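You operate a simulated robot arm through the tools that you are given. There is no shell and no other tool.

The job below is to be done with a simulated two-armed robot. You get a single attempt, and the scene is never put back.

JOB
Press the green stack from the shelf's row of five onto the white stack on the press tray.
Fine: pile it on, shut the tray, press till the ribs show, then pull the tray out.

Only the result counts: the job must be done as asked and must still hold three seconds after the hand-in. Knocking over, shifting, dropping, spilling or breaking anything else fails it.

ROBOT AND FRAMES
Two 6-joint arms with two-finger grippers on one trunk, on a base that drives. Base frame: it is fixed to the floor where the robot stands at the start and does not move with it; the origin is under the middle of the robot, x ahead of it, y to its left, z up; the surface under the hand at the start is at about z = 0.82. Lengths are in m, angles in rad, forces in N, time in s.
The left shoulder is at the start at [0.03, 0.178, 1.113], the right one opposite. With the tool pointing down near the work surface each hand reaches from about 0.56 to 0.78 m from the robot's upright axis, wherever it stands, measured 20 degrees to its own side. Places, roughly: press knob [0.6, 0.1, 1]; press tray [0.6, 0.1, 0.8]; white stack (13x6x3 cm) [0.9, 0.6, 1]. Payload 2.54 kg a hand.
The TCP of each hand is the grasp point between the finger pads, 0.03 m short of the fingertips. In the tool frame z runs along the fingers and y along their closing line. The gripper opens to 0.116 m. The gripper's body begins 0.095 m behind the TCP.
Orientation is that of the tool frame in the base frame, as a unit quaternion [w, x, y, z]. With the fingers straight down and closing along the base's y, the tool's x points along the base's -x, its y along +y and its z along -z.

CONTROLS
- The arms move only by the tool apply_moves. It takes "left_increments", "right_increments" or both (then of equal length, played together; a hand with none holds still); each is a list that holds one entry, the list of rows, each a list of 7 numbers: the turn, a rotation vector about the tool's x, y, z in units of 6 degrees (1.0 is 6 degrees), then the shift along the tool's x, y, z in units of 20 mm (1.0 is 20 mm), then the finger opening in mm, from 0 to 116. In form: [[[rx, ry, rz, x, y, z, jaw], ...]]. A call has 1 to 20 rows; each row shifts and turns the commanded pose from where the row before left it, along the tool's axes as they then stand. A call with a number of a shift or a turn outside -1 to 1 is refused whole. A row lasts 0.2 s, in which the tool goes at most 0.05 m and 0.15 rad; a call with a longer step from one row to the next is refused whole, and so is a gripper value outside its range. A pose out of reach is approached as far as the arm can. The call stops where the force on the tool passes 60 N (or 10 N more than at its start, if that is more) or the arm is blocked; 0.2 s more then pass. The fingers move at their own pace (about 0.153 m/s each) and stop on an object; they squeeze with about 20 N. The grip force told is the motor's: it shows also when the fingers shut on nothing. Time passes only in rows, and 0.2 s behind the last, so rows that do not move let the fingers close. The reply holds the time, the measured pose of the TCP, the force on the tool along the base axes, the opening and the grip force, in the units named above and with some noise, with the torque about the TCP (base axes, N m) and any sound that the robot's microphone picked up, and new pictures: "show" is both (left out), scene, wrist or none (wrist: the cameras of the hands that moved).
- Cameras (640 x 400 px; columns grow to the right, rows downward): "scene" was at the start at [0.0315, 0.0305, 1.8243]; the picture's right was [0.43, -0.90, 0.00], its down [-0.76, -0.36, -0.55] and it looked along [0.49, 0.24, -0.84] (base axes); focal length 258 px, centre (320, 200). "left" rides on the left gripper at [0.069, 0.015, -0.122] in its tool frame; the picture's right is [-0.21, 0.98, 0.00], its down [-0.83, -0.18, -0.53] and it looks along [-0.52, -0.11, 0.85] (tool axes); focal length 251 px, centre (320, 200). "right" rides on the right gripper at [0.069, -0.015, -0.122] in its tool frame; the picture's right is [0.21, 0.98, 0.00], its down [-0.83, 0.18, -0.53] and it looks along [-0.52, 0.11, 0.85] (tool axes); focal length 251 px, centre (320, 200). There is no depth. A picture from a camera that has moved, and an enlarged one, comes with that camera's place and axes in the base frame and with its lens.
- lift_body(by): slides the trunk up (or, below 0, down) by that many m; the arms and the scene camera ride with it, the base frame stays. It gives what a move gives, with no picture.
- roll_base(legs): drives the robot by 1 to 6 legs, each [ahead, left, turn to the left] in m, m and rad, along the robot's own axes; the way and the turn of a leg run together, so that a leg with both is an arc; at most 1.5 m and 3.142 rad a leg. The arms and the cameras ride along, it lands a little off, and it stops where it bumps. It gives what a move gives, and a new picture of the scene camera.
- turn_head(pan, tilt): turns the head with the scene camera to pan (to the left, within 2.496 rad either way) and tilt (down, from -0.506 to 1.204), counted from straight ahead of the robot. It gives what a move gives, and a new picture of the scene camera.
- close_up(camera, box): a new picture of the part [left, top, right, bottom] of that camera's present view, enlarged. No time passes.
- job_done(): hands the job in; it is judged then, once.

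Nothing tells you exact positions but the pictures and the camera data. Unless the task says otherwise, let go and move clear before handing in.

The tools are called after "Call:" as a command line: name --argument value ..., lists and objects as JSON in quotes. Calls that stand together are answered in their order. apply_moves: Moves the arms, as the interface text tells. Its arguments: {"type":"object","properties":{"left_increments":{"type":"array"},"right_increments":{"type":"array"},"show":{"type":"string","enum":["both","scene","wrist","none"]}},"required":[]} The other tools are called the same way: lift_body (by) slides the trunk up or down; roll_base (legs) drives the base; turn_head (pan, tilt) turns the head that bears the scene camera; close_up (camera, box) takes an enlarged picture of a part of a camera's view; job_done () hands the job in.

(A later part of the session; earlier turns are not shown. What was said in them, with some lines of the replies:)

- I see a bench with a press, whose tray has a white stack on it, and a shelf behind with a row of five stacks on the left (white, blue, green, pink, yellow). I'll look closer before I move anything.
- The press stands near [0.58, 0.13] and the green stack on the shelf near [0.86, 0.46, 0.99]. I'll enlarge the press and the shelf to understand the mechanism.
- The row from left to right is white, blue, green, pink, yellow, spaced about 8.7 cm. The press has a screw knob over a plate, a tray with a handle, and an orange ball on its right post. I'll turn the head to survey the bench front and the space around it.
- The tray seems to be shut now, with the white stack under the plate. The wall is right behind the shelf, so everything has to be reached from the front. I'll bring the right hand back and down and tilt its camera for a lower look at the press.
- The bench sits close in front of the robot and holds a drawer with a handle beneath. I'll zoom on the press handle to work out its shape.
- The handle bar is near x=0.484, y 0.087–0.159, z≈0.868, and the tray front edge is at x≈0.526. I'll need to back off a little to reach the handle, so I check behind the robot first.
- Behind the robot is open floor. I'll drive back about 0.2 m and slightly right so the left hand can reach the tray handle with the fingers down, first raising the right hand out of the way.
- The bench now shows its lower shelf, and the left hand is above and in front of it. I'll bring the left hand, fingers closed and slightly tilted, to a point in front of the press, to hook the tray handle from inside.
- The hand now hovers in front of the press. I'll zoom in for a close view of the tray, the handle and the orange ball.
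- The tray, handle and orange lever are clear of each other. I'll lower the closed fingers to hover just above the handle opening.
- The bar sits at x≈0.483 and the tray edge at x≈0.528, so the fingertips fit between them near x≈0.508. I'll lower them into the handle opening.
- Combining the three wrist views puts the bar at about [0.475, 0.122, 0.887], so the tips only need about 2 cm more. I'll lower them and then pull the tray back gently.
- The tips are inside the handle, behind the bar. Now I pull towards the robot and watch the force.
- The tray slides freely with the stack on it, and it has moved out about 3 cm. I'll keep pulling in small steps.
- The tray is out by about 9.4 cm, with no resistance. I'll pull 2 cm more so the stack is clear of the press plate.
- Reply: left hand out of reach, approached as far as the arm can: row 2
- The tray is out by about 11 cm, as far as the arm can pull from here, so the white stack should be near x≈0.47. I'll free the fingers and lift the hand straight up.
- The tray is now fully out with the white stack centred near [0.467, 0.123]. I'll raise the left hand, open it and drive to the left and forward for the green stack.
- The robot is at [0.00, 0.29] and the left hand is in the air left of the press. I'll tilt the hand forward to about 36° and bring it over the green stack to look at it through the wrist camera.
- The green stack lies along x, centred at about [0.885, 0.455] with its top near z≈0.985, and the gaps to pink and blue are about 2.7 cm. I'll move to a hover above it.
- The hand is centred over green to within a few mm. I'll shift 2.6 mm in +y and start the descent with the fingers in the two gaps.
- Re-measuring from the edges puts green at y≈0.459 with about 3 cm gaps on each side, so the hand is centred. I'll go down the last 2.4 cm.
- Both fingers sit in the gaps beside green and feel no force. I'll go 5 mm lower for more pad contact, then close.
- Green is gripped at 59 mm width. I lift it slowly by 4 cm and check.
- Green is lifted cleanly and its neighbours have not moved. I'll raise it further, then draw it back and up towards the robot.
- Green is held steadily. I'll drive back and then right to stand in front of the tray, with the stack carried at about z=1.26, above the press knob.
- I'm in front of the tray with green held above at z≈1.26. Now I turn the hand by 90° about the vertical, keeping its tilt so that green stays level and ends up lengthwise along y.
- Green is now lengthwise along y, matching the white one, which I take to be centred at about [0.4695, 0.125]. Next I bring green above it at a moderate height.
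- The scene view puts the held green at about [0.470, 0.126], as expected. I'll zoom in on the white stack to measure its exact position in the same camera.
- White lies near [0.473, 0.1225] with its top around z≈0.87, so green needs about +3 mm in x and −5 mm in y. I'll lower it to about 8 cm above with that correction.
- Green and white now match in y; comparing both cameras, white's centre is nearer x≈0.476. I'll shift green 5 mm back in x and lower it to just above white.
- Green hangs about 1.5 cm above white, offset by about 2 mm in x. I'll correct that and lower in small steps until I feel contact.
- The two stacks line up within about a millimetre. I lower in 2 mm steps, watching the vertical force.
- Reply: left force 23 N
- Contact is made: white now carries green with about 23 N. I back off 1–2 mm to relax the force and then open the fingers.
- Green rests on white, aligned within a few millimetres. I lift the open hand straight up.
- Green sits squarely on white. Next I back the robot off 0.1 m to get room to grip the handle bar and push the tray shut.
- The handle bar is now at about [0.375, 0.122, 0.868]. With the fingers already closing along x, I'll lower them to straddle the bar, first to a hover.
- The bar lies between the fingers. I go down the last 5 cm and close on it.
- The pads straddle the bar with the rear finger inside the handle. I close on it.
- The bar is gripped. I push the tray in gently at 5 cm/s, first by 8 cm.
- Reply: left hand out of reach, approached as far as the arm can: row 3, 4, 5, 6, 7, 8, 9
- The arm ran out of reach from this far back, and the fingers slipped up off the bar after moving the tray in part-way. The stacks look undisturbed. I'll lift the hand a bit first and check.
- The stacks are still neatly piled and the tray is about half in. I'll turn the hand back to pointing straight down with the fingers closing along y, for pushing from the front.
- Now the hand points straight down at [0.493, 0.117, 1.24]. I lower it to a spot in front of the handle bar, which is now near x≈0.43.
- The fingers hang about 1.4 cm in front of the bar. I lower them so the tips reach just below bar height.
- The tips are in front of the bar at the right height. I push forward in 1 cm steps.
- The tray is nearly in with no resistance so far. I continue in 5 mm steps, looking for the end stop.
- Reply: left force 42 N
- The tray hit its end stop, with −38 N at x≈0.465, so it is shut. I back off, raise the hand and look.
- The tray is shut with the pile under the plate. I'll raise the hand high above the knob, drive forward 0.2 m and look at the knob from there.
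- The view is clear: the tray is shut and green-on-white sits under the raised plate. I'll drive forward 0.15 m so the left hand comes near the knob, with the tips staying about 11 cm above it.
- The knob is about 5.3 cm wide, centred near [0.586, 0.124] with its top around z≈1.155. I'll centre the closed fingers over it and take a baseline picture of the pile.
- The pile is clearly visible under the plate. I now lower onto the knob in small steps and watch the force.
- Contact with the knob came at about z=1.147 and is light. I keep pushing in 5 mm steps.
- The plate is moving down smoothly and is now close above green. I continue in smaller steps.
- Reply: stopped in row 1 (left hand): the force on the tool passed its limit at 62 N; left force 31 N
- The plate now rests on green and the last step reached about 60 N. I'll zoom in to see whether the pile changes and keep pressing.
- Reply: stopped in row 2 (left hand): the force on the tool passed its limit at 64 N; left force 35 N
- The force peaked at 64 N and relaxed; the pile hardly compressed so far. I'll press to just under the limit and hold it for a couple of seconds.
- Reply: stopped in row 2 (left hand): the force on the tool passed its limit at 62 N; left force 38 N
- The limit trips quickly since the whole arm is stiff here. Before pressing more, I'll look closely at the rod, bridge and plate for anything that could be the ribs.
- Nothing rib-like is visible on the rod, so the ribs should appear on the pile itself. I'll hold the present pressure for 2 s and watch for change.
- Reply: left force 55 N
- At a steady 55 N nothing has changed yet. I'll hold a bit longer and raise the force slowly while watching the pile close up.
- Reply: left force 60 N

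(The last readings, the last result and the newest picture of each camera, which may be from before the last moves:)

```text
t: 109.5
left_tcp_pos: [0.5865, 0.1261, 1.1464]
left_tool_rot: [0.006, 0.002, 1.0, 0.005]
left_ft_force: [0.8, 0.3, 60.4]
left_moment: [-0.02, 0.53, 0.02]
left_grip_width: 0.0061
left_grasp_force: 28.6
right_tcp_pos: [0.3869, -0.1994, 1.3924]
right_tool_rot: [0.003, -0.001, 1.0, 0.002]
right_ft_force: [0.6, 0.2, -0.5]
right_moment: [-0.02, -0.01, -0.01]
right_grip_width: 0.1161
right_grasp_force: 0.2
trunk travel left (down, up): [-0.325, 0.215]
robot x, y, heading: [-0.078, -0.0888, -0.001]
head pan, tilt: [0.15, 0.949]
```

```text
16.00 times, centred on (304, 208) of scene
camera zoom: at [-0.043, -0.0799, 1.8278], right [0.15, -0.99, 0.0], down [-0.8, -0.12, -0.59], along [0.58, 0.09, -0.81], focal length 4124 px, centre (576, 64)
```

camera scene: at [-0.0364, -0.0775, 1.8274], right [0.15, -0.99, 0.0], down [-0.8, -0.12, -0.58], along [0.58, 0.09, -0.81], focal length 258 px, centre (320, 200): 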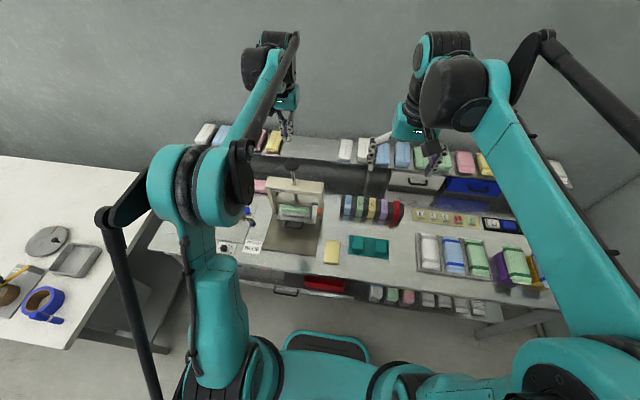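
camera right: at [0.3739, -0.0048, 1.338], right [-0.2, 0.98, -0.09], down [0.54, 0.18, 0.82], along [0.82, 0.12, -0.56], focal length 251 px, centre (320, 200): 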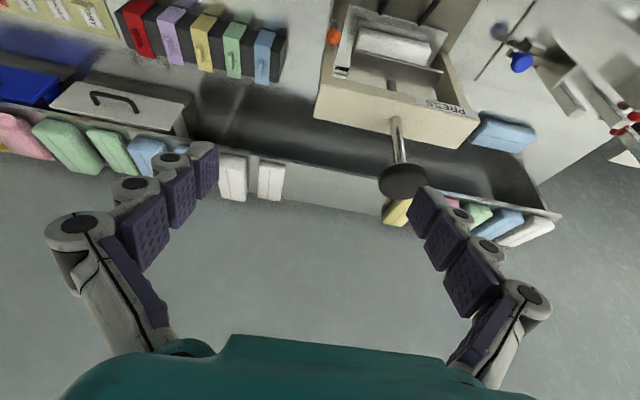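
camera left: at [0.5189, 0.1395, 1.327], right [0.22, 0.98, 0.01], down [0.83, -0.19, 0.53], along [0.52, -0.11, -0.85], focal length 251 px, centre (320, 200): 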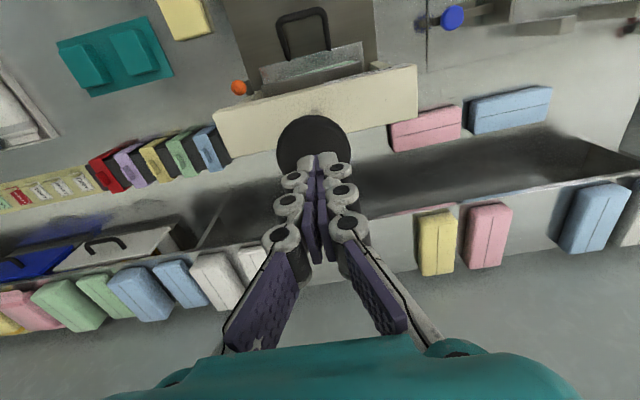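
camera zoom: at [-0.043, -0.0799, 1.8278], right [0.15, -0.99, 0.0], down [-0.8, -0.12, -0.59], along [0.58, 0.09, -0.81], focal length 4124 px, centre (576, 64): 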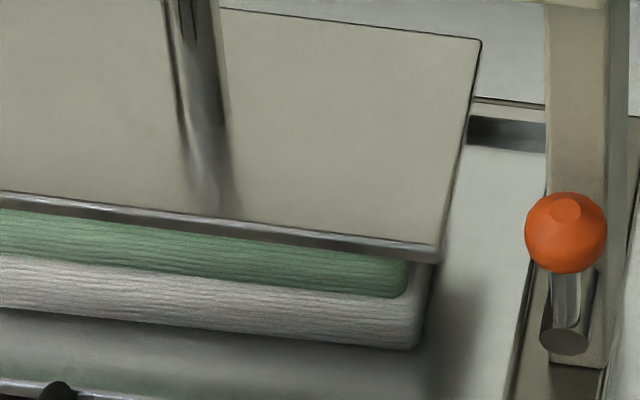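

The pile has held 60 N for several seconds with no change on the visible sides. The ribs may be on green's top, hidden by the plate, so I'll let the plate rise and look.

Call:
apply_moves --left_increments '[[[0, 0, 0, 0, 0, -0.1, 0], [0, 0, 0, 0, 0, -0.25, 0], [0, 0, 0, 0, 0, -0.5, 0], [0, 0, 0, 0, 0, -0.5, 0], [0, 0, 0, 0, 0, -0.5, 0], [0, 0, 0, 0, 0, -0.5, 0], [0, 0, 0, 0, 0, -0.5, 0]]]' --show "none"

Call:
close_up --camera "scene" --box '[280, 180, 340, 230]'

Call:
close_up --camera "scene" --box '[284, 196, 324, 221]'

```text
t: 111.0
left_tcp_pos: [0.5888, 0.1261, 1.1974]
left_tool_rot: [0.004, 0.001, 1.0, 0.004]
left_ft_force: [-0.5, 0.6, 0.0]
left_moment: [-0.01, 0.01, 0.0]
left_grip_width: 0.0001
left_grasp_force: 28.5
right_tcp_pos: [0.3913, -0.1977, 1.3918]
right_tool_rot: [-0.001, -0.001, 1.0, 0.0]
right_ft_force: [0.3, -0.3, -0.7]
right_moment: [-0.04, -0.02, 0.0]
right_grip_width: 0.116
right_grasp_force: 0.2
trunk travel left (down, up): [-0.325, 0.215]
robot x, y, heading: [-0.0771, -0.0894, 0.003]
head pan, tilt: [0.15, 0.949]
```

```text
8.00 times, centred on (310, 205) of scene
camera zoom: at [-0.0357, -0.0774, 1.8274], right [0.15, -0.99, 0.0], down [-0.8, -0.12, -0.58], along [0.58, 0.09, -0.81], focal length 2062 px, centre (400, 160)
```

zoom: 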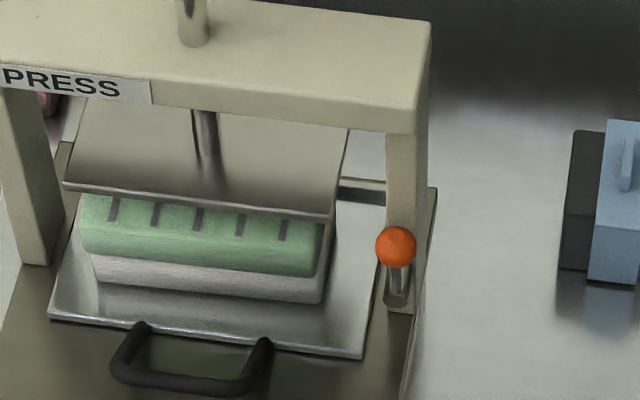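

```text
16.00 times, centred on (304, 208) of scene
camera zoom: at [-0.0357, -0.0774, 1.8274], right [0.15, -0.99, 0.0], down [-0.8, -0.12, -0.58], along [0.58, 0.09, -0.81], focal length 4124 px, centre (576, 64)
```

zoom: 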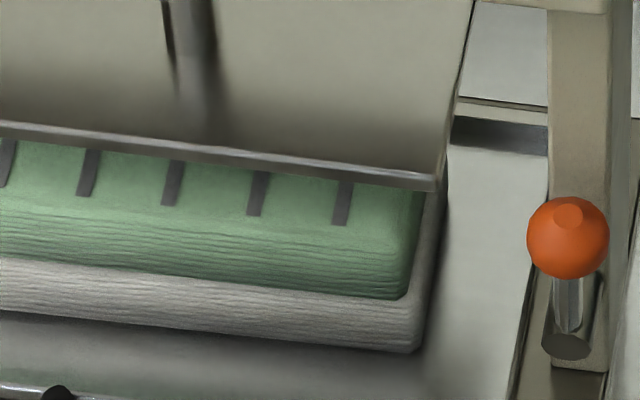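

Dark ribs now show across green's top and the plate has sprung back up. Next I raise the hand clear, drive back and hook the tray handle again to pull the tray out.

Call:
apply_moves --left_increments '[[[0, 0, 0, 0, 0, -1, 0], [0, 0, 0, 0, 0, -1, 0], [0, 0, 0, 0, 0, -1, 0], [0, 0, 0, 0, 0, -1, 0], [0, 0, 0, 0, 0, -1, 0]]]' --show "none"

Call:
roll_base --legs '[[-0.145, 0, 0]]'

```text
t: 112.2
left_tcp_pos: [0.5884, 0.128, 1.2983]
left_tool_rot: [0.004, 0.002, 1.0, 0.004]
left_ft_force: [0.1, 0.1, -0.8]
left_moment: [-0.01, 0.02, 0.01]
left_grip_width: 0.0
left_grasp_force: 28.8
right_tcp_pos: [0.391, -0.1984, 1.3922]
right_tool_rot: [0.0, -0.001, 1.0, -0.001]
right_ft_force: [0.5, -0.1, 0.0]
right_moment: [0.03, 0.01, -0.03]
right_grip_width: 0.116
right_grasp_force: 0.0
trunk travel left (down, up): [-0.325, 0.215]
robot x, y, heading: [-0.0776, -0.0867, 0.0]
head pan, tilt: [0.15, 0.949]
```

```text
t: 113.6
left_tcp_pos: [0.4424, 0.1268, 1.2969]
left_tool_rot: [0.004, 0.001, 1.0, 0.004]
left_ft_force: [-0.1, 0.3, 0.2]
left_moment: [0.01, 0.02, 0.05]
left_grip_width: 0.0002
left_grasp_force: 28.6
right_tcp_pos: [0.2466, -0.198, 1.3898]
right_tool_rot: [0.0, -0.001, 1.0, 0.0]
right_ft_force: [0.2, -0.2, -0.2]
right_moment: [-0.02, -0.02, 0.0]
right_grip_width: 0.1158
right_grasp_force: 0.2
trunk travel left (down, up): [-0.325, 0.215]
robot x, y, heading: [-0.2214, -0.0884, 0.002]
head pan, tilt: [0.15, 0.949]
camera scene: at [-0.1815, -0.0774, 1.8274], right [0.15, -0.99, 0.0], down [-0.8, -0.12, -0.58], along [0.58, 0.09, -0.81], focal length 258 px, centre (320, 200)
```

scene: 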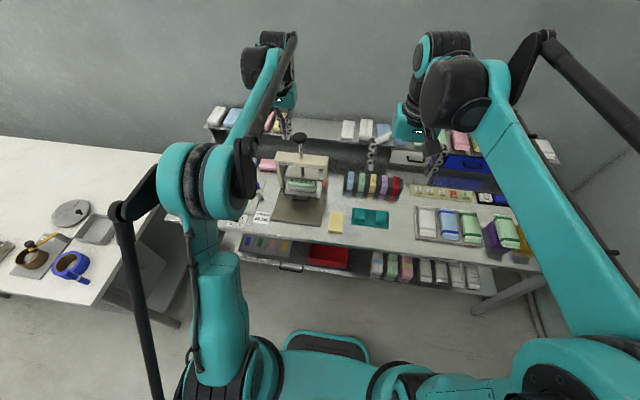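

Call:
apply_moves --left_increments '[[[0, 0, 0, 0.05, -0.02, 1, 0], [0, 0, 0, 0.05, -0.02, 1, 0], [0, 0, 0, 0.05, -0.02, 1, 0], [0, 0, 0, 0.05, -0.02, 1, 0], [0, 0, 0, 0.05, -0.02, 1, 0], [0, 0, 0, 0.05, -0.02, 1, 0], [0, 0, 0, 0.05, -0.02, 1, 0], [0, 0, 0, 0.05, -0.02, 1, 0], [0, 0, 0, 0.05, -0.02, 1, 0], [0, 0, 0, 0.05, -0.02, 1, 0], [0, 0, 0, 0.05, -0.02, 1, 0], [0, -1, 0, 0, 0, 0, 0], [0, -1, 0, 0, 0, 0, 0], [0, -0.42, 0, 0, 0, 0, 0]]]' --show "wrist"

Call:
close_up --camera "left" --box '[220, 40, 440, 200]'

```text
t: 116.6
left_tcp_pos: [0.4321, 0.123, 1.0786]
left_tool_rot: [0.131, 0.002, 0.991, 0.003]
left_ft_force: [-0.3, -0.8, 0.4]
left_moment: [0.02, -0.04, -0.02]
left_grip_width: 0.0002
left_grasp_force: 28.7
right_tcp_pos: [0.2449, -0.1987, 1.3921]
right_tool_rot: [0.001, -0.001, 1.0, 0.0]
right_ft_force: [-0.3, 0.2, -0.6]
right_moment: [0.01, 0.0, -0.01]
right_grip_width: 0.116
right_grasp_force: 0.0
trunk travel left (down, up): [-0.325, 0.215]
robot x, y, heading: [-0.2245, -0.088, 0.004]
head pan, tilt: [0.15, 0.949]
camera left: at [0.3351, 0.1389, 1.1787], right [0.21, 0.98, 0.06], down [0.66, -0.19, 0.73], along [0.72, -0.11, -0.68], focal length 251 px, centre (320, 200)
```

left: 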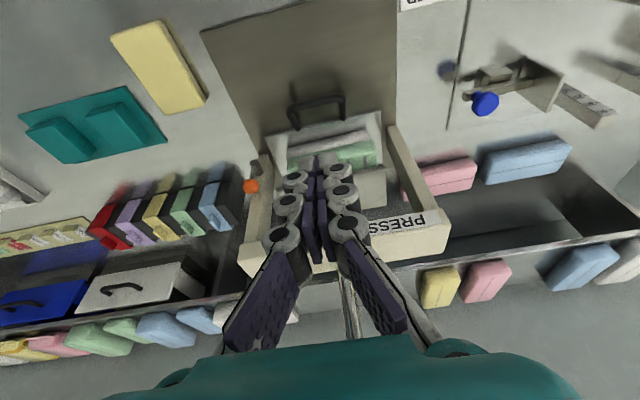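

```text
2.50 times, centred on (330, 120) of left
camera zoom: at [0.3351, 0.1389, 1.1787], right [0.21, 0.98, 0.06], down [0.66, -0.19, 0.73], along [0.72, -0.11, -0.68], focal length 629 px, centre (295, 400)
```

zoom: 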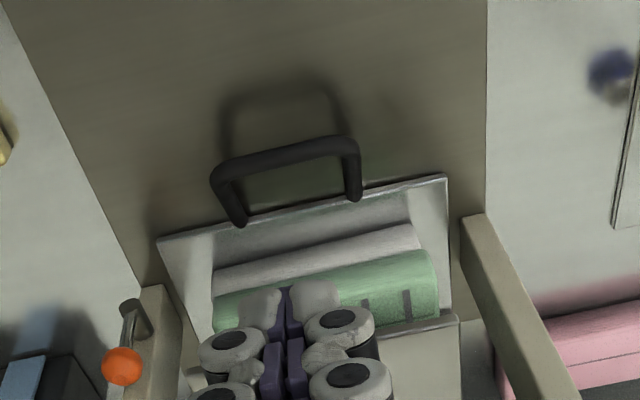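

The handle is back at its original place (bar at x≈0.483) and the ribs on green are visible beneath the plate. I repeat the same hooking path as before.

Call:
apply_moves --left_increments '[[[0, 0, 0, -0.212, 0, 0.919, 0], [0, 0, 0, -0.212, 0, 0.919, 0], [0, 0, 0, -0.212, 0, 0.919, 0], [0, 0, 0, -0.212, 0, 0.919, 0], [0, 0, 0, -0.212, 0, 0.919, 0], [0, 0, 0, -0.212, 0, 0.919, 0], [0, 0, 0, -0.212, 0, 0.919, 0], [0, 0, 0, 0.1, 0, 0.686, 0], [0, 0, 0, 0.1, 0, 0.686, 0], [0, 0, 0, 0.1, 0, 0.686, 0], [0, 0, 0, 0.1, 0, 0.686, 0]]]' --show "wrist"

Call:
close_up --camera "left" --box '[220, 60, 420, 200]'

```text
t: 119.0
left_tcp_pos: [0.5014, 0.1275, 0.9051]
left_tool_rot: [0.13, 0.001, 0.991, 0.004]
left_ft_force: [-0.3, 0.9, 0.1]
left_moment: [0.02, -0.01, 0.02]
left_grip_width: 0.0
left_grasp_force: 29.0
right_tcp_pos: [0.2467, -0.1983, 1.3918]
right_tool_rot: [0.0, -0.001, 1.0, 0.0]
right_ft_force: [-0.1, -0.2, 0.1]
right_moment: [0.02, 0.02, 0.05]
right_grip_width: 0.1161
right_grasp_force: 0.1
trunk travel left (down, up): [-0.325, 0.215]
robot x, y, heading: [-0.2239, -0.085, 0.003]
head pan, tilt: [0.15, 0.949]
camera left: at [0.405, 0.1414, 1.0049], right [0.21, 0.98, 0.06], down [0.66, -0.19, 0.73], along [0.72, -0.11, -0.68], focal length 251 px, centre (320, 200)
```

left: 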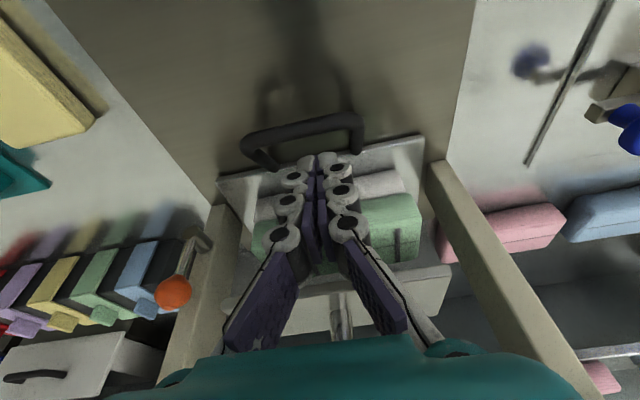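

```text
2.86 times, centred on (320, 130) of left
camera zoom: at [0.405, 0.1414, 1.0049], right [0.21, 0.98, 0.06], down [0.66, -0.19, 0.73], along [0.72, -0.11, -0.68], focal length 718 px, centre (320, 400)
```

zoom: 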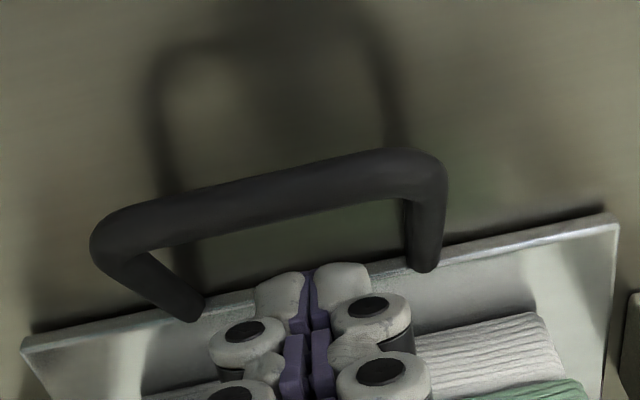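

Call:
apply_moves --left_increments '[[[0, 0, 0, 0.25, -0.1, 0.45, 0], [0, 0, 0, 0.25, -0.1, 0.45, 0]]]' --show "wrist"

Call:
close_up --camera "left" --box '[220, 60, 420, 200]'

```text
t: 119.6
left_tcp_pos: [0.497, 0.123, 0.8858]
left_tool_rot: [0.131, 0.002, 0.991, 0.004]
left_ft_force: [-0.4, 0.6, 0.3]
left_moment: [0.02, 0.01, 0.0]
left_grip_width: 0.0004
left_grasp_force: 28.7
right_tcp_pos: [0.2453, -0.1985, 1.391]
right_tool_rot: [0.0, -0.001, 1.0, 0.0]
right_ft_force: [0.1, -0.7, 0.4]
right_moment: [0.0, 0.0, -0.04]
right_grip_width: 0.116
right_grasp_force: 0.1
trunk travel left (down, up): [-0.325, 0.215]
robot x, y, heading: [-0.2193, -0.0892, 0.004]
head pan, tilt: [0.15, 0.949]
camera left: at [0.3998, 0.1372, 0.9868], right [0.21, 0.98, 0.06], down [0.66, -0.19, 0.73], along [0.72, -0.11, -0.68], focal length 251 px, centre (320, 200)
```

left: 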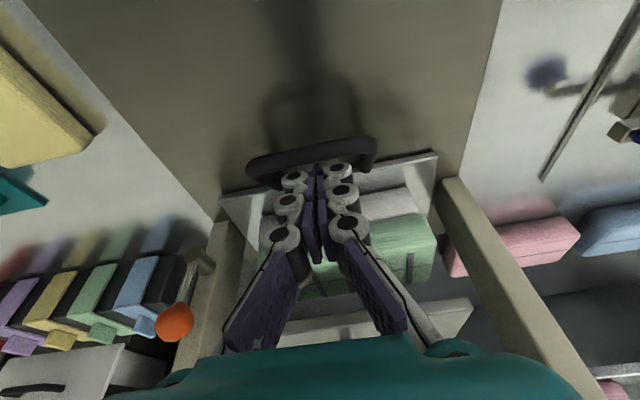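

```text
2.86 times, centred on (320, 130) of left
camera zoom: at [0.3998, 0.1372, 0.9868], right [0.21, 0.98, 0.06], down [0.66, -0.19, 0.73], along [0.72, -0.11, -0.68], focal length 718 px, centre (320, 400)
```

zoom: 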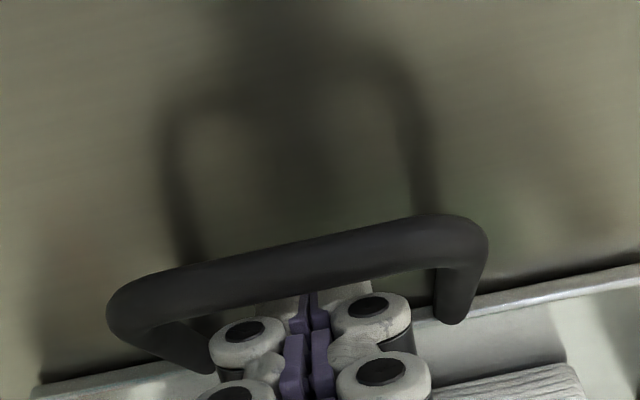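

The tips are inside the handle again. I pull the tray out gently.

Call:
apply_moves --left_increments '[[[0, 0, 0, 0.25, 0, -0.07, 0], [0, 0, 0, 0.25, 0, -0.07, 0], [0, 0, 0, 0.4, 0, -0.12, 0], [0, 0, 0, 0.48, 0, -0.14, 0], [0, 0, 0, 0.48, 0, -0.14, 0], [0, 0, 0, 0.48, 0, -0.14, 0], [0, 0, 0, 0.48, 0, -0.14, 0]]]' --show "wrist"

Call:
close_up --camera "scene" --box '[260, 140, 340, 220]'

```text
t: 121.2
left_tcp_pos: [0.437, 0.1218, 0.8867]
left_tool_rot: [0.131, 0.001, 0.991, 0.004]
left_ft_force: [-0.5, 0.1, -0.3]
left_moment: [-0.02, 0.0, -0.02]
left_grip_width: 0.0003
left_grasp_force: 29.0
right_tcp_pos: [0.2461, -0.1975, 1.3905]
right_tool_rot: [0.0, -0.001, 1.0, 0.0]
right_ft_force: [-0.3, 1.4, 0.9]
right_moment: [0.0, -0.03, 0.03]
right_grip_width: 0.1162
right_grasp_force: 0.0
trunk travel left (down, up): [-0.325, 0.215]
robot x, y, heading: [-0.221, -0.0899, -0.0]
head pan, tilt: [0.15, 0.949]
camera left: at [0.3397, 0.1361, 0.9874], right [0.21, 0.98, 0.06], down [0.66, -0.19, 0.73], along [0.72, -0.11, -0.68], focal length 251 px, centre (320, 200)
```

left: 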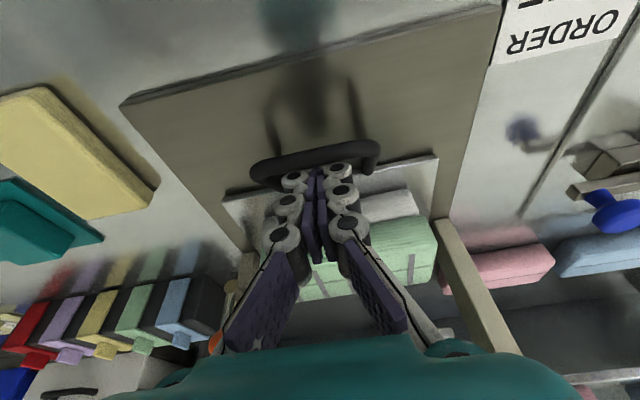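

```text
5.00 times, centred on (300, 180) of scene
camera zoom: at [-0.1821, -0.0775, 1.8274], right [0.15, -0.99, 0.0], down [-0.8, -0.12, -0.58], along [0.58, 0.09, -0.81], focal length 1289 px, centre (420, 300)
```

zoom: 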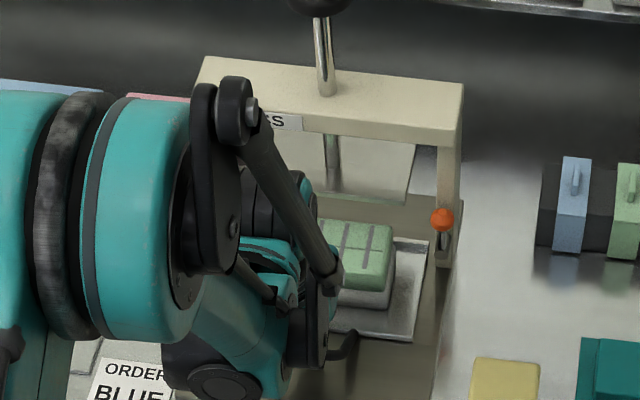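

The pile rides along intact. I keep pulling to about the same distance as before.

Call:
apply_moves --left_increments '[[[0, 0, 0, 0.48, 0, -0.14, 0], [0, 0, 0, 0.48, 0, -0.14, 0], [0, 0, 0, 0.48, 0, -0.14, 0], [0, 0, 0, 0.48, 0, -0.14, 0], [0, 0, 0, 0.48, 0, -0.14, 0]]]' --show "wrist"

Call:
apply_moves --left_increments '[[[0, 0, 0, 0.25, 0, -0.07, 0], [0, 0, 0, 0.25, 0, -0.07, 0]]]' --show "wrist"

```text
t: 122.4
left_tcp_pos: [0.3868, 0.1238, 0.8882]
left_tool_rot: [0.131, 0.003, 0.991, 0.004]
left_ft_force: [0.2, 0.4, 1.3]
left_moment: [-0.04, 0.03, -0.03]
left_grip_width: 0.0
left_grasp_force: 28.3
right_tcp_pos: [0.2461, -0.1979, 1.3915]
right_tool_rot: [0.0, -0.001, 1.0, 0.0]
right_ft_force: [0.5, -0.6, -0.6]
right_moment: [-0.03, 0.01, 0.0]
right_grip_width: 0.1157
right_grasp_force: 0.0
trunk travel left (down, up): [-0.325, 0.215]
robot x, y, heading: [-0.2228, -0.0867, -0.001]
head pan, tilt: [0.15, 0.949]
camera left: at [0.2905, 0.1371, 0.9882], right [0.21, 0.98, 0.06], down [0.66, -0.19, 0.73], along [0.72, -0.11, -0.68], focal length 251 px, centre (320, 200)
```

left: 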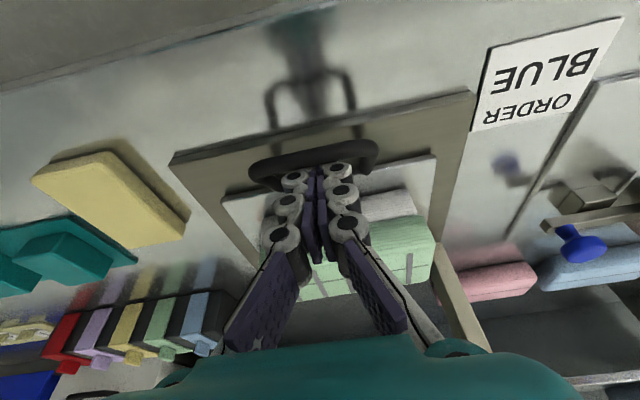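

```text
t: 123.0
left_tcp_pos: [0.3776, 0.1242, 0.8883]
left_tool_rot: [0.131, 0.002, 0.991, 0.004]
left_ft_force: [0.4, -0.9, 0.0]
left_moment: [0.03, 0.01, 0.03]
left_grip_width: 0.0
left_grasp_force: 28.5
right_tcp_pos: [0.2468, -0.1973, 1.391]
right_tool_rot: [0.0, -0.001, 1.0, 0.0]
right_ft_force: [-0.1, -0.2, 1.2]
right_moment: [-0.06, -0.03, 0.03]
right_grip_width: 0.1158
right_grasp_force: 0.1
trunk travel left (down, up): [-0.325, 0.215]
robot x, y, heading: [-0.2231, -0.088, 0.0]
head pan, tilt: [0.15, 0.949]
camera left: at [0.2805, 0.1381, 0.9881], right [0.21, 0.98, 0.06], down [0.66, -0.19, 0.73], along [0.72, -0.11, -0.68], focal length 251 px, centre (320, 200)
```

left: 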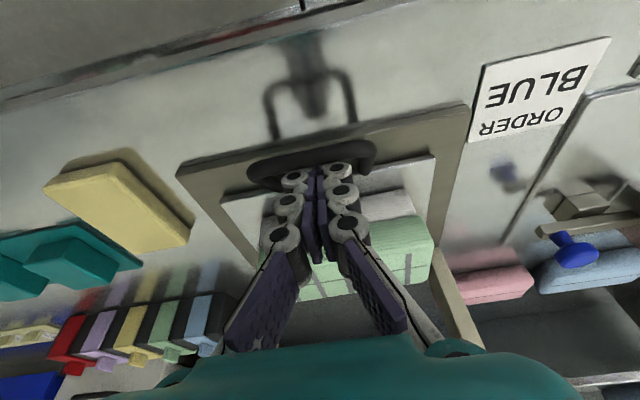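

The tray is about 11.6 cm out and there is still no stop. I'll pull another centimetre or so to see whether it reaches its end.

Call:
apply_moves --left_increments '[[[0, 0, 0, 0.25, 0, -0.07, 0], [0, 0, 0, 0.25, 0, -0.07, 0], [0, 0, 0, 0.25, 0, -0.07, 0]]]' --show "wrist"

Call:
close_up --camera "scene" --box '[260, 150, 340, 230]'

```text
t: 123.8
left_tcp_pos: [0.3606, 0.1226, 0.8877]
left_tool_rot: [0.13, 0.002, 0.991, 0.004]
left_ft_force: [0.8, 0.2, 0.2]
left_moment: [0.01, 0.02, -0.04]
left_grip_width: 0.0
left_grasp_force: 28.9
right_tcp_pos: [0.246, -0.1967, 1.3909]
right_tool_rot: [0.0, -0.001, 1.0, 0.0]
right_ft_force: [-0.5, 0.3, 0.3]
right_moment: [0.01, 0.01, -0.02]
right_grip_width: 0.116
right_grasp_force: 0.1
trunk travel left (down, up): [-0.325, 0.215]
robot x, y, heading: [-0.2264, -0.0851, 0.004]
head pan, tilt: [0.15, 0.949]
camera left: at [0.2643, 0.1368, 0.9887], right [0.21, 0.98, 0.06], down [0.66, -0.19, 0.73], along [0.72, -0.11, -0.68], focal length 251 px, centre (320, 200)
```

left: 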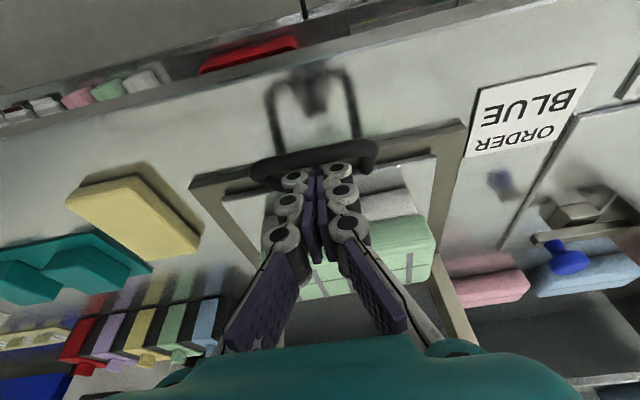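

```text
5.00 times, centred on (300, 190) of scene
camera zoom: at [-0.1819, -0.0775, 1.8274], right [0.15, -0.99, 0.0], down [-0.8, -0.12, -0.58], along [0.58, 0.09, -0.81], focal length 1289 px, centre (420, 250)
```

zoom: 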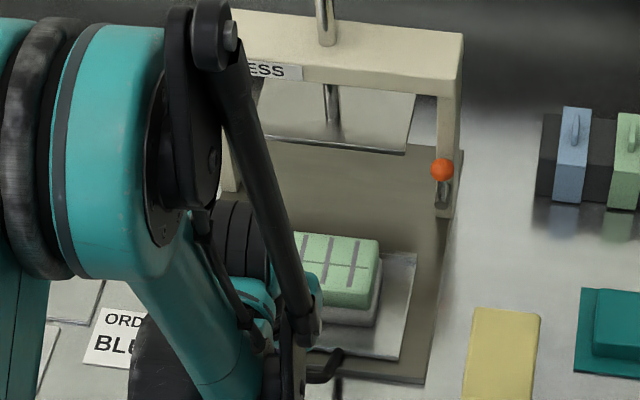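

The tray moved freely to about 13 cm and the pile is fully clear of the press. I'll try one more centimetre with gentle steps for its end stop.

Call:
apply_moves --left_increments '[[[0, 0, 0, 0.2, 0, -0.055, 0], [0, 0, 0, 0.2, 0, -0.055, 0]]]' --show "none"

Call:
close_up --camera "left" --box '[160, 80, 480, 280]'

```text
t: 124.4
left_tcp_pos: [0.3562, 0.1229, 0.8893]
left_tool_rot: [0.13, 0.001, 0.991, 0.004]
left_ft_force: [-0.8, -0.5, -0.8]
left_moment: [-0.04, -0.05, 0.0]
left_grip_width: 0.0
left_grasp_force: 28.6
left hand out of reach, approached as far as the arm can: row 2
right_tcp_pos: [0.245, -0.1984, 1.3912]
right_tool_rot: [-0.001, -0.001, 1.0, 0.0]
right_ft_force: [-0.1, 0.0, 0.7]
right_moment: [-0.02, 0.02, -0.01]
right_grip_width: 0.1162
right_grasp_force: 0.0
trunk travel left (down, up): [-0.325, 0.215]
robot x, y, heading: [-0.2236, -0.0884, -0.003]
head pan, tilt: [0.15, 0.949]
```

```text
2.00 times, centred on (320, 180) of left
camera zoom: at [0.2588, 0.1379, 0.9903], right [0.21, 0.98, 0.06], down [0.66, -0.19, 0.73], along [0.72, -0.11, -0.68], focal length 503 px, centre (320, 240)
```

zoom: 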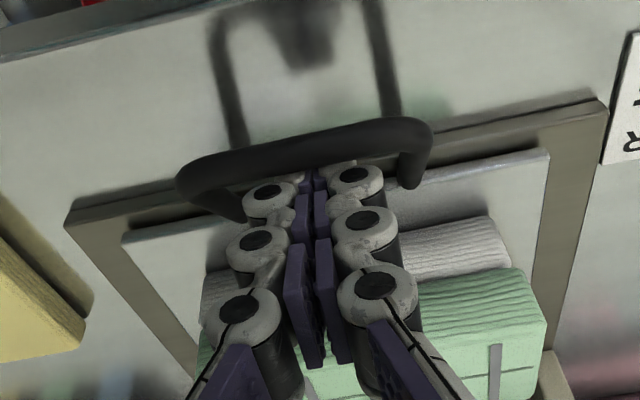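

The arm is at its inner reach because of its forward tilt. Straightening the hand to vertical gives a few centimetres more, so I'll do that while still hooked and pull gently towards the stop.

Call:
apply_moves --left_increments '[[[0, 0.5, 0, 0, 0, 0, 0], [0, 0.5, 0, 0, 0, 0, 0], [0, 0.5, 0, 0, 0, 0, 0], [0, 0.5, 0, 0, 0, 0, 0], [0, 0.5, 0, 0, 0, 0, 0]]]' --show "wrist"

Call:
close_up --camera "left" --box '[160, 60, 480, 260]'

```text
t: 125.6
left_tcp_pos: [0.3566, 0.123, 0.8898]
left_tool_rot: [-0.001, 0.0, 1.0, 0.004]
left_ft_force: [0.4, -0.8, 0.3]
left_moment: [0.0, 0.0, 0.02]
left_grip_width: 0.0
left_grasp_force: 28.5
right_tcp_pos: [0.2453, -0.1963, 1.3911]
right_tool_rot: [0.0, -0.001, 1.0, 0.0]
right_ft_force: [-0.3, -0.1, -0.3]
right_moment: [0.02, -0.02, 0.01]
right_grip_width: 0.116
right_grasp_force: 0.2
trunk travel left (down, up): [-0.325, 0.215]
robot x, y, heading: [-0.2207, -0.0879, -0.0]
head pan, tilt: [0.15, 0.949]
camera left: at [0.289, 0.1371, 1.0116], right [0.22, 0.98, 0.01], down [0.83, -0.19, 0.53], along [0.52, -0.11, -0.85], focal length 251 px, centre (320, 200)
```

left: 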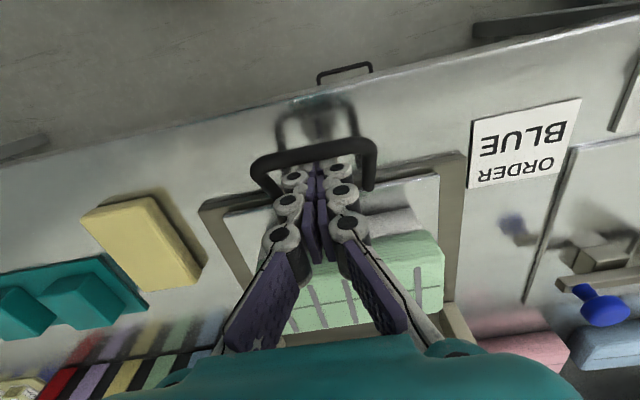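

```text
2.00 times, centred on (320, 160) of left
camera zoom: at [0.289, 0.1371, 1.0116], right [0.22, 0.98, 0.01], down [0.83, -0.19, 0.53], along [0.52, -0.11, -0.85], focal length 503 px, centre (320, 280)
```

zoom: 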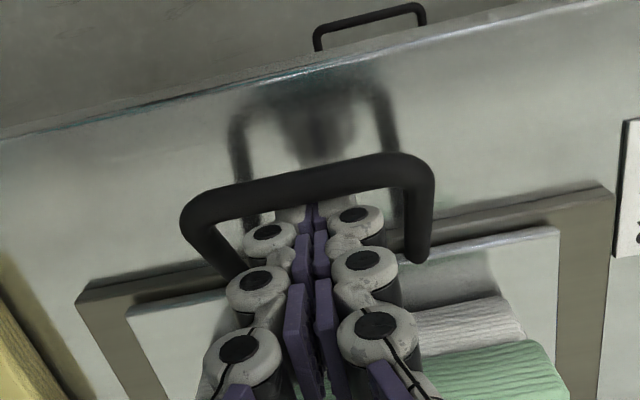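

Call:
apply_moves --left_increments '[[[0, 0, 0, 0.25, 0, 0, 0], [0, 0, 0, 0.25, 0, 0, 0]]]' --show "none"

Call:
apply_moves --left_increments '[[[0, 0, 0, 0.25, 0, 0, 0]]]' --show "wrist"

Call:
close_up --camera "left" --box '[160, 60, 480, 260]'

```text
t: 126.3
left_tcp_pos: [0.3572, 0.122, 0.8892]
left_tool_rot: [0.009, 0.002, 1.0, 0.003]
left_ft_force: [21.1, -0.3, -4.3]
left_moment: [0.07, -0.39, 0.04]
left_grip_width: 0.0061
left_grasp_force: 28.5
right_tcp_pos: [0.2487, -0.1977, 1.3906]
right_tool_rot: [0.0, 0.0, 1.0, 0.0]
right_ft_force: [-0.2, -0.1, 0.1]
right_moment: [-0.03, -0.03, -0.03]
right_grip_width: 0.1161
right_grasp_force: 0.0
trunk travel left (down, up): [-0.325, 0.215]
robot x, y, heading: [-0.2201, -0.0896, -0.002]
head pan, tilt: [0.15, 0.949]
stopped in row 2 (left hand): the force on the tool passed its limit at 63 N (the readings are from after the stop); the commanded pose is now the measured one
```

```text
t: 126.7
left_tcp_pos: [0.3554, 0.123, 0.8893]
left_tool_rot: [0.012, 0.002, 1.0, 0.006]
left_ft_force: [54.7, -0.3, 20.7]
left_moment: [0.03, -0.6, 0.08]
left_grip_width: 0.0057
left_grasp_force: 28.3
right_tcp_pos: [0.2525, -0.1997, 1.3893]
right_tool_rot: [-0.002, 0.0, 1.0, 0.0]
right_ft_force: [-0.4, -0.4, -0.1]
right_moment: [-0.02, -0.01, 0.02]
right_grip_width: 0.1161
right_grasp_force: 0.1
trunk travel left (down, up): [-0.325, 0.215]
robot x, y, heading: [-0.2202, -0.0894, 0.004]
head pan, tilt: [0.15, 0.949]
camera left: at [0.2851, 0.1368, 1.0099], right [0.22, 0.98, 0.02], down [0.81, -0.19, 0.55], along [0.54, -0.11, -0.84], focal length 251 px, centre (320, 200)
```

left: 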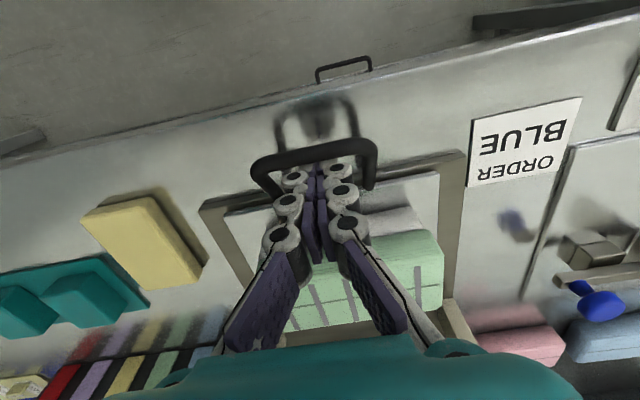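

```text
2.00 times, centred on (320, 160) of left
camera zoom: at [0.2851, 0.1368, 1.0099], right [0.22, 0.98, 0.02], down [0.81, -0.19, 0.55], along [0.54, -0.11, -0.84], focal length 503 px, centre (320, 280)
```

zoom: 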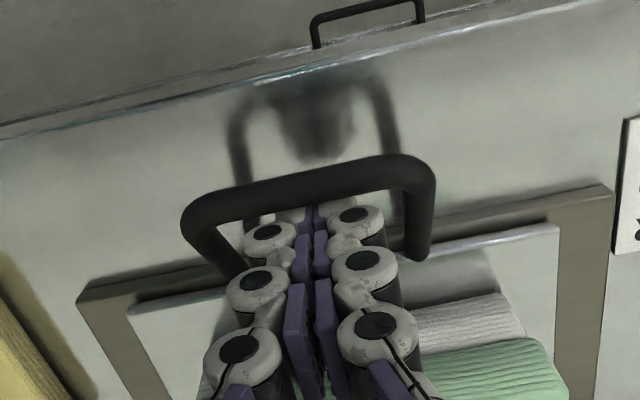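

The tray hit its end stop, so it is fully out. I relax the pull, lift the fingers out of the handle and move clear.

Call:
apply_moves --left_increments '[[[0, 0, 0, -0.25, 0, 0, 0], [0, 0, 0, -0.3, 0, 0, 0], [0, 0, 0, 0, 0, -0.5, 0], [0, 0, 0, 0, 0, -1, 0], [0, 0, 0, 0, 0, -1, 0], [0, 0, 0, 0, 0, -1, 0], [0, 0, 0, 0, 0, -1, 0], [0, 0, 0, 0, 0, -1, 0], [0, 0, 0, 0, 0, -1, 0], [0, 0, 0, 0, 0, -1, 0], [0, 0, 0, 0, 0, -1, 0], [0, 0, 0, 0, 0, -1, 0], [0, 0, 0, 0, 0, -1, 0], [0, 0, 0, 0, 0, -1, 0], [0, 0, 0, 0, 0, -1, 0], [0, 0, 0, 0, 0, -1, 0]]]' --show "both"

Call:
close_up --camera "scene" --box '[250, 140, 350, 230]'

Call:
close_up --camera "left" --box '[200, 40, 440, 200]'

```text
t: 130.1
left_tcp_pos: [0.354, 0.1195, 1.1618]
left_tool_rot: [0.006, 0.001, 1.0, 0.005]
left_ft_force: [0.1, 0.0, -0.1]
left_moment: [-0.01, -0.02, 0.02]
left_grip_width: 0.0
left_grasp_force: 28.6
right_tcp_pos: [0.2464, -0.1982, 1.3913]
right_tool_rot: [0.0, -0.001, 1.0, 0.0]
right_ft_force: [-0.2, -0.7, 0.4]
right_moment: [0.0, -0.04, 0.0]
right_grip_width: 0.1158
right_grasp_force: 0.0
trunk travel left (down, up): [-0.325, 0.215]
robot x, y, heading: [-0.2168, -0.0893, 0.002]
head pan, tilt: [0.15, 0.949]
camera scene: at [-0.1816, -0.0776, 1.8274], right [0.15, -0.99, 0.0], down [-0.8, -0.12, -0.58], along [0.58, 0.09, -0.81], focal length 258 px, centre (320, 200)
camera left: at [0.2851, 0.1346, 1.2825], right [0.22, 0.98, 0.01], down [0.82, -0.19, 0.54], along [0.53, -0.11, -0.84], focal length 251 px, centre (320, 200)
```

scene: 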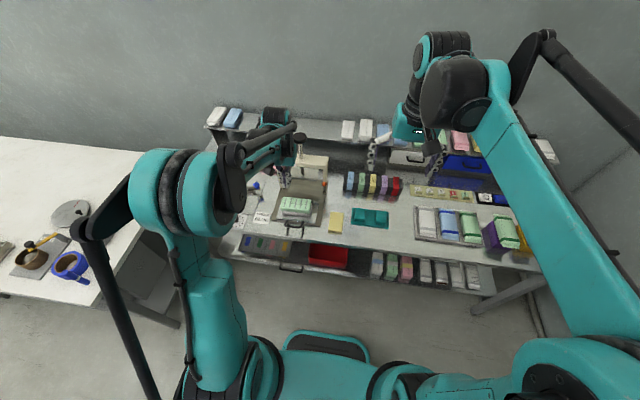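
left: 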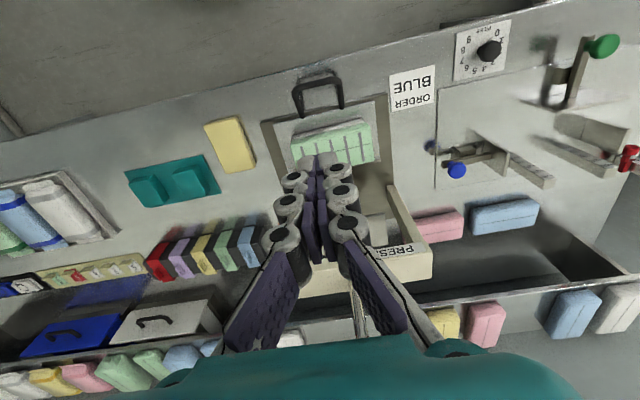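

```text
4.44 times, centred on (300, 185) of scene
camera zoom: at [-0.1816, -0.0776, 1.8274], right [0.15, -0.99, 0.0], down [-0.8, -0.12, -0.58], along [0.58, 0.09, -0.81], focal length 1146 px, centre (409, 267)
```

zoom: 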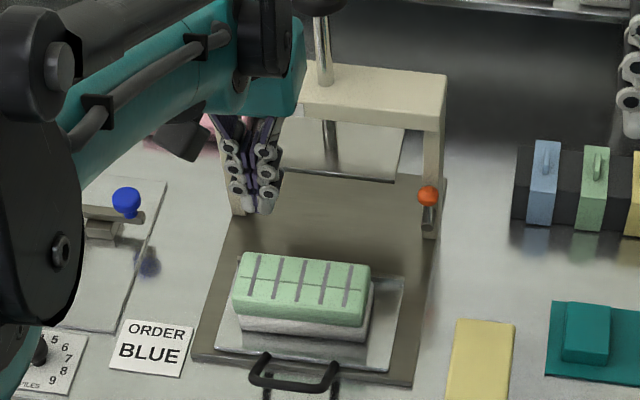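

```text
2.50 times, centred on (320, 120) of left
camera zoom: at [0.2851, 0.1346, 1.2825], right [0.22, 0.98, 0.01], down [0.82, -0.19, 0.54], along [0.53, -0.11, -0.84], focal length 629 px, centre (320, 400)
```

zoom: 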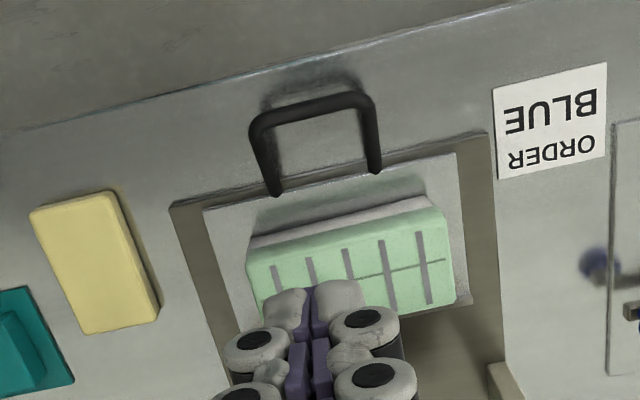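

The tray is fully out, with the ribbed green stack pressed onto white. I'll raise the hand a bit more, back away and take a final look at everything.

Call:
apply_moves --left_increments '[[[0, 0, 0, 0, 0, -1, 0], [0, 0, 0, 0, 0, -1, 0], [0, 0, 0, 0, 0, -1, 0], [0, 0, 0, 0, 0, -1, 0], [0, 0, 0, 0, 0, -1, 0]]]' --show "none"

Call:
roll_base --legs '[[-0.2, 0, 0]]'

Call:
close_up --camera "scene" --box '[190, 90, 400, 230]'

Call:
close_up --camera "scene" --box '[260, 140, 350, 220]'

```text
t: 131.3
left_tcp_pos: [0.3535, 0.1191, 1.2612]
left_tool_rot: [0.007, 0.001, 1.0, 0.005]
left_ft_force: [0.1, -0.1, 0.4]
left_moment: [-0.03, -0.02, -0.03]
left_grip_width: 0.0
left_grasp_force: 28.4
right_tcp_pos: [0.2478, -0.1977, 1.3913]
right_tool_rot: [0.0, -0.001, 1.0, 0.0]
right_ft_force: [-0.6, 0.7, -0.2]
right_moment: [-0.01, -0.05, -0.01]
right_grip_width: 0.1158
right_grasp_force: 0.1
trunk travel left (down, up): [-0.325, 0.215]
robot x, y, heading: [-0.2147, -0.0879, 0.004]
head pan, tilt: [0.15, 0.949]
```

```text
t: 132.8
left_tcp_pos: [0.1618, 0.1183, 1.261]
left_tool_rot: [0.006, 0.003, 1.0, 0.005]
left_ft_force: [0.1, -0.5, 0.3]
left_moment: [0.03, 0.01, -0.02]
left_grip_width: 0.0001
left_grasp_force: 28.7
right_tcp_pos: [0.0537, -0.2004, 1.3915]
right_tool_rot: [0.0, 0.002, 1.0, -0.001]
right_ft_force: [-0.4, -0.3, -1.0]
right_moment: [0.0, -0.04, 0.0]
right_grip_width: 0.1158
right_grasp_force: 0.1
trunk travel left (down, up): [-0.325, 0.215]
robot x, y, heading: [-0.4133, -0.0905, -0.003]
head pan, tilt: [0.15, 0.949]
camera scene: at [-0.3742, -0.0775, 1.8274], right [0.15, -0.99, 0.0], down [-0.8, -0.12, -0.58], along [0.58, 0.09, -0.81], focal length 258 px, centre (320, 200)
```

scene: 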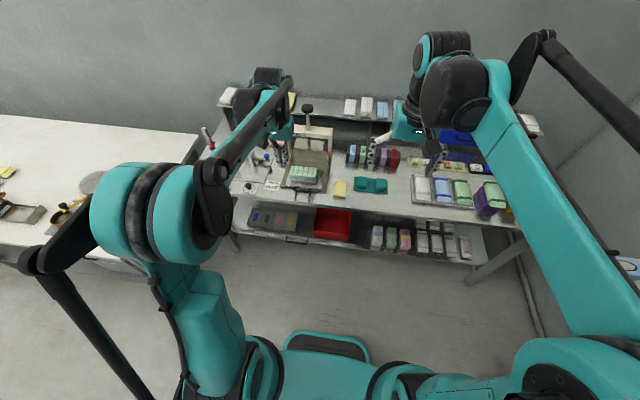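

```text
2.86 times, centred on (295, 160) of scene
camera zoom: at [-0.3742, -0.0775, 1.8274], right [0.15, -0.99, 0.0], down [-0.8, -0.12, -0.58], along [0.58, 0.09, -0.81], focal length 736 px, centre (391, 314)
```

zoom: 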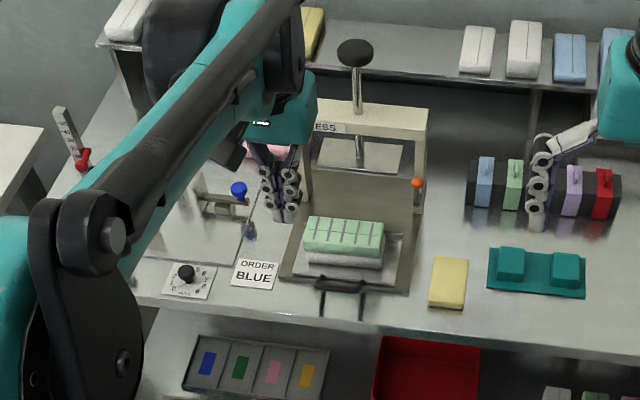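

```text
5.00 times, centred on (305, 180) of scene
camera zoom: at [-0.3742, -0.0775, 1.8274], right [0.15, -0.99, 0.0], down [-0.8, -0.12, -0.58], along [0.58, 0.09, -0.81], focal length 1289 px, centre (395, 300)
```

zoom: 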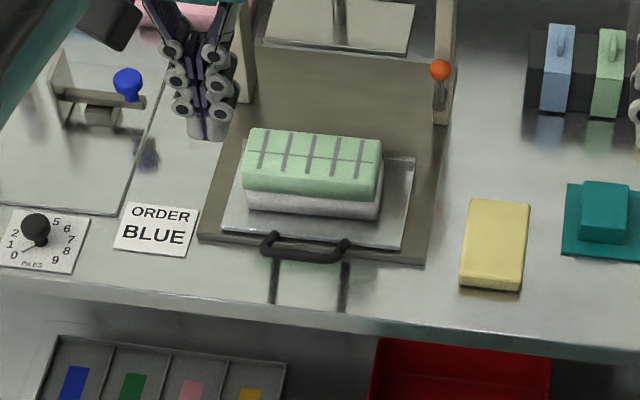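

The job looks complete: the ribbed green stack is on white, the tray is fully out, the plate is up, and the hands are clear with nothing else disturbed. I hand in now.

Call:
job_done

```text
The job is handed in.
```

I pressed the green stack from the row of five onto the white stack in the tray and handed the job in. The result of the judging isn't known yet.

- **Piling:** Green sits on white lengthwise, within about 4 mm of lined up.
- **Shutting:** On the first try to shut the tray, the hand ran out of reach and slipped off the handle. The pile didn't shift. I pushed the tray the rest of the way in until it hit its stop.
- **Pressing:** I held about 55–60 N on the knob for several seconds, with brief peaks around 64 N. When I let the plate rise, dark ribs showed across the top of green.
- **Tray:** It is pulled all the way out to its stop, about 14 cm, with the pile clear of the press.

In the last pictures nothing else looked knocked over or moved. The robot's arm hid the blue and pink stacks on the shelf in that final view, but both looked in place just before. The "ORDER BLUE" card on the bench didn't match your request, so I followed your instruction and used green.
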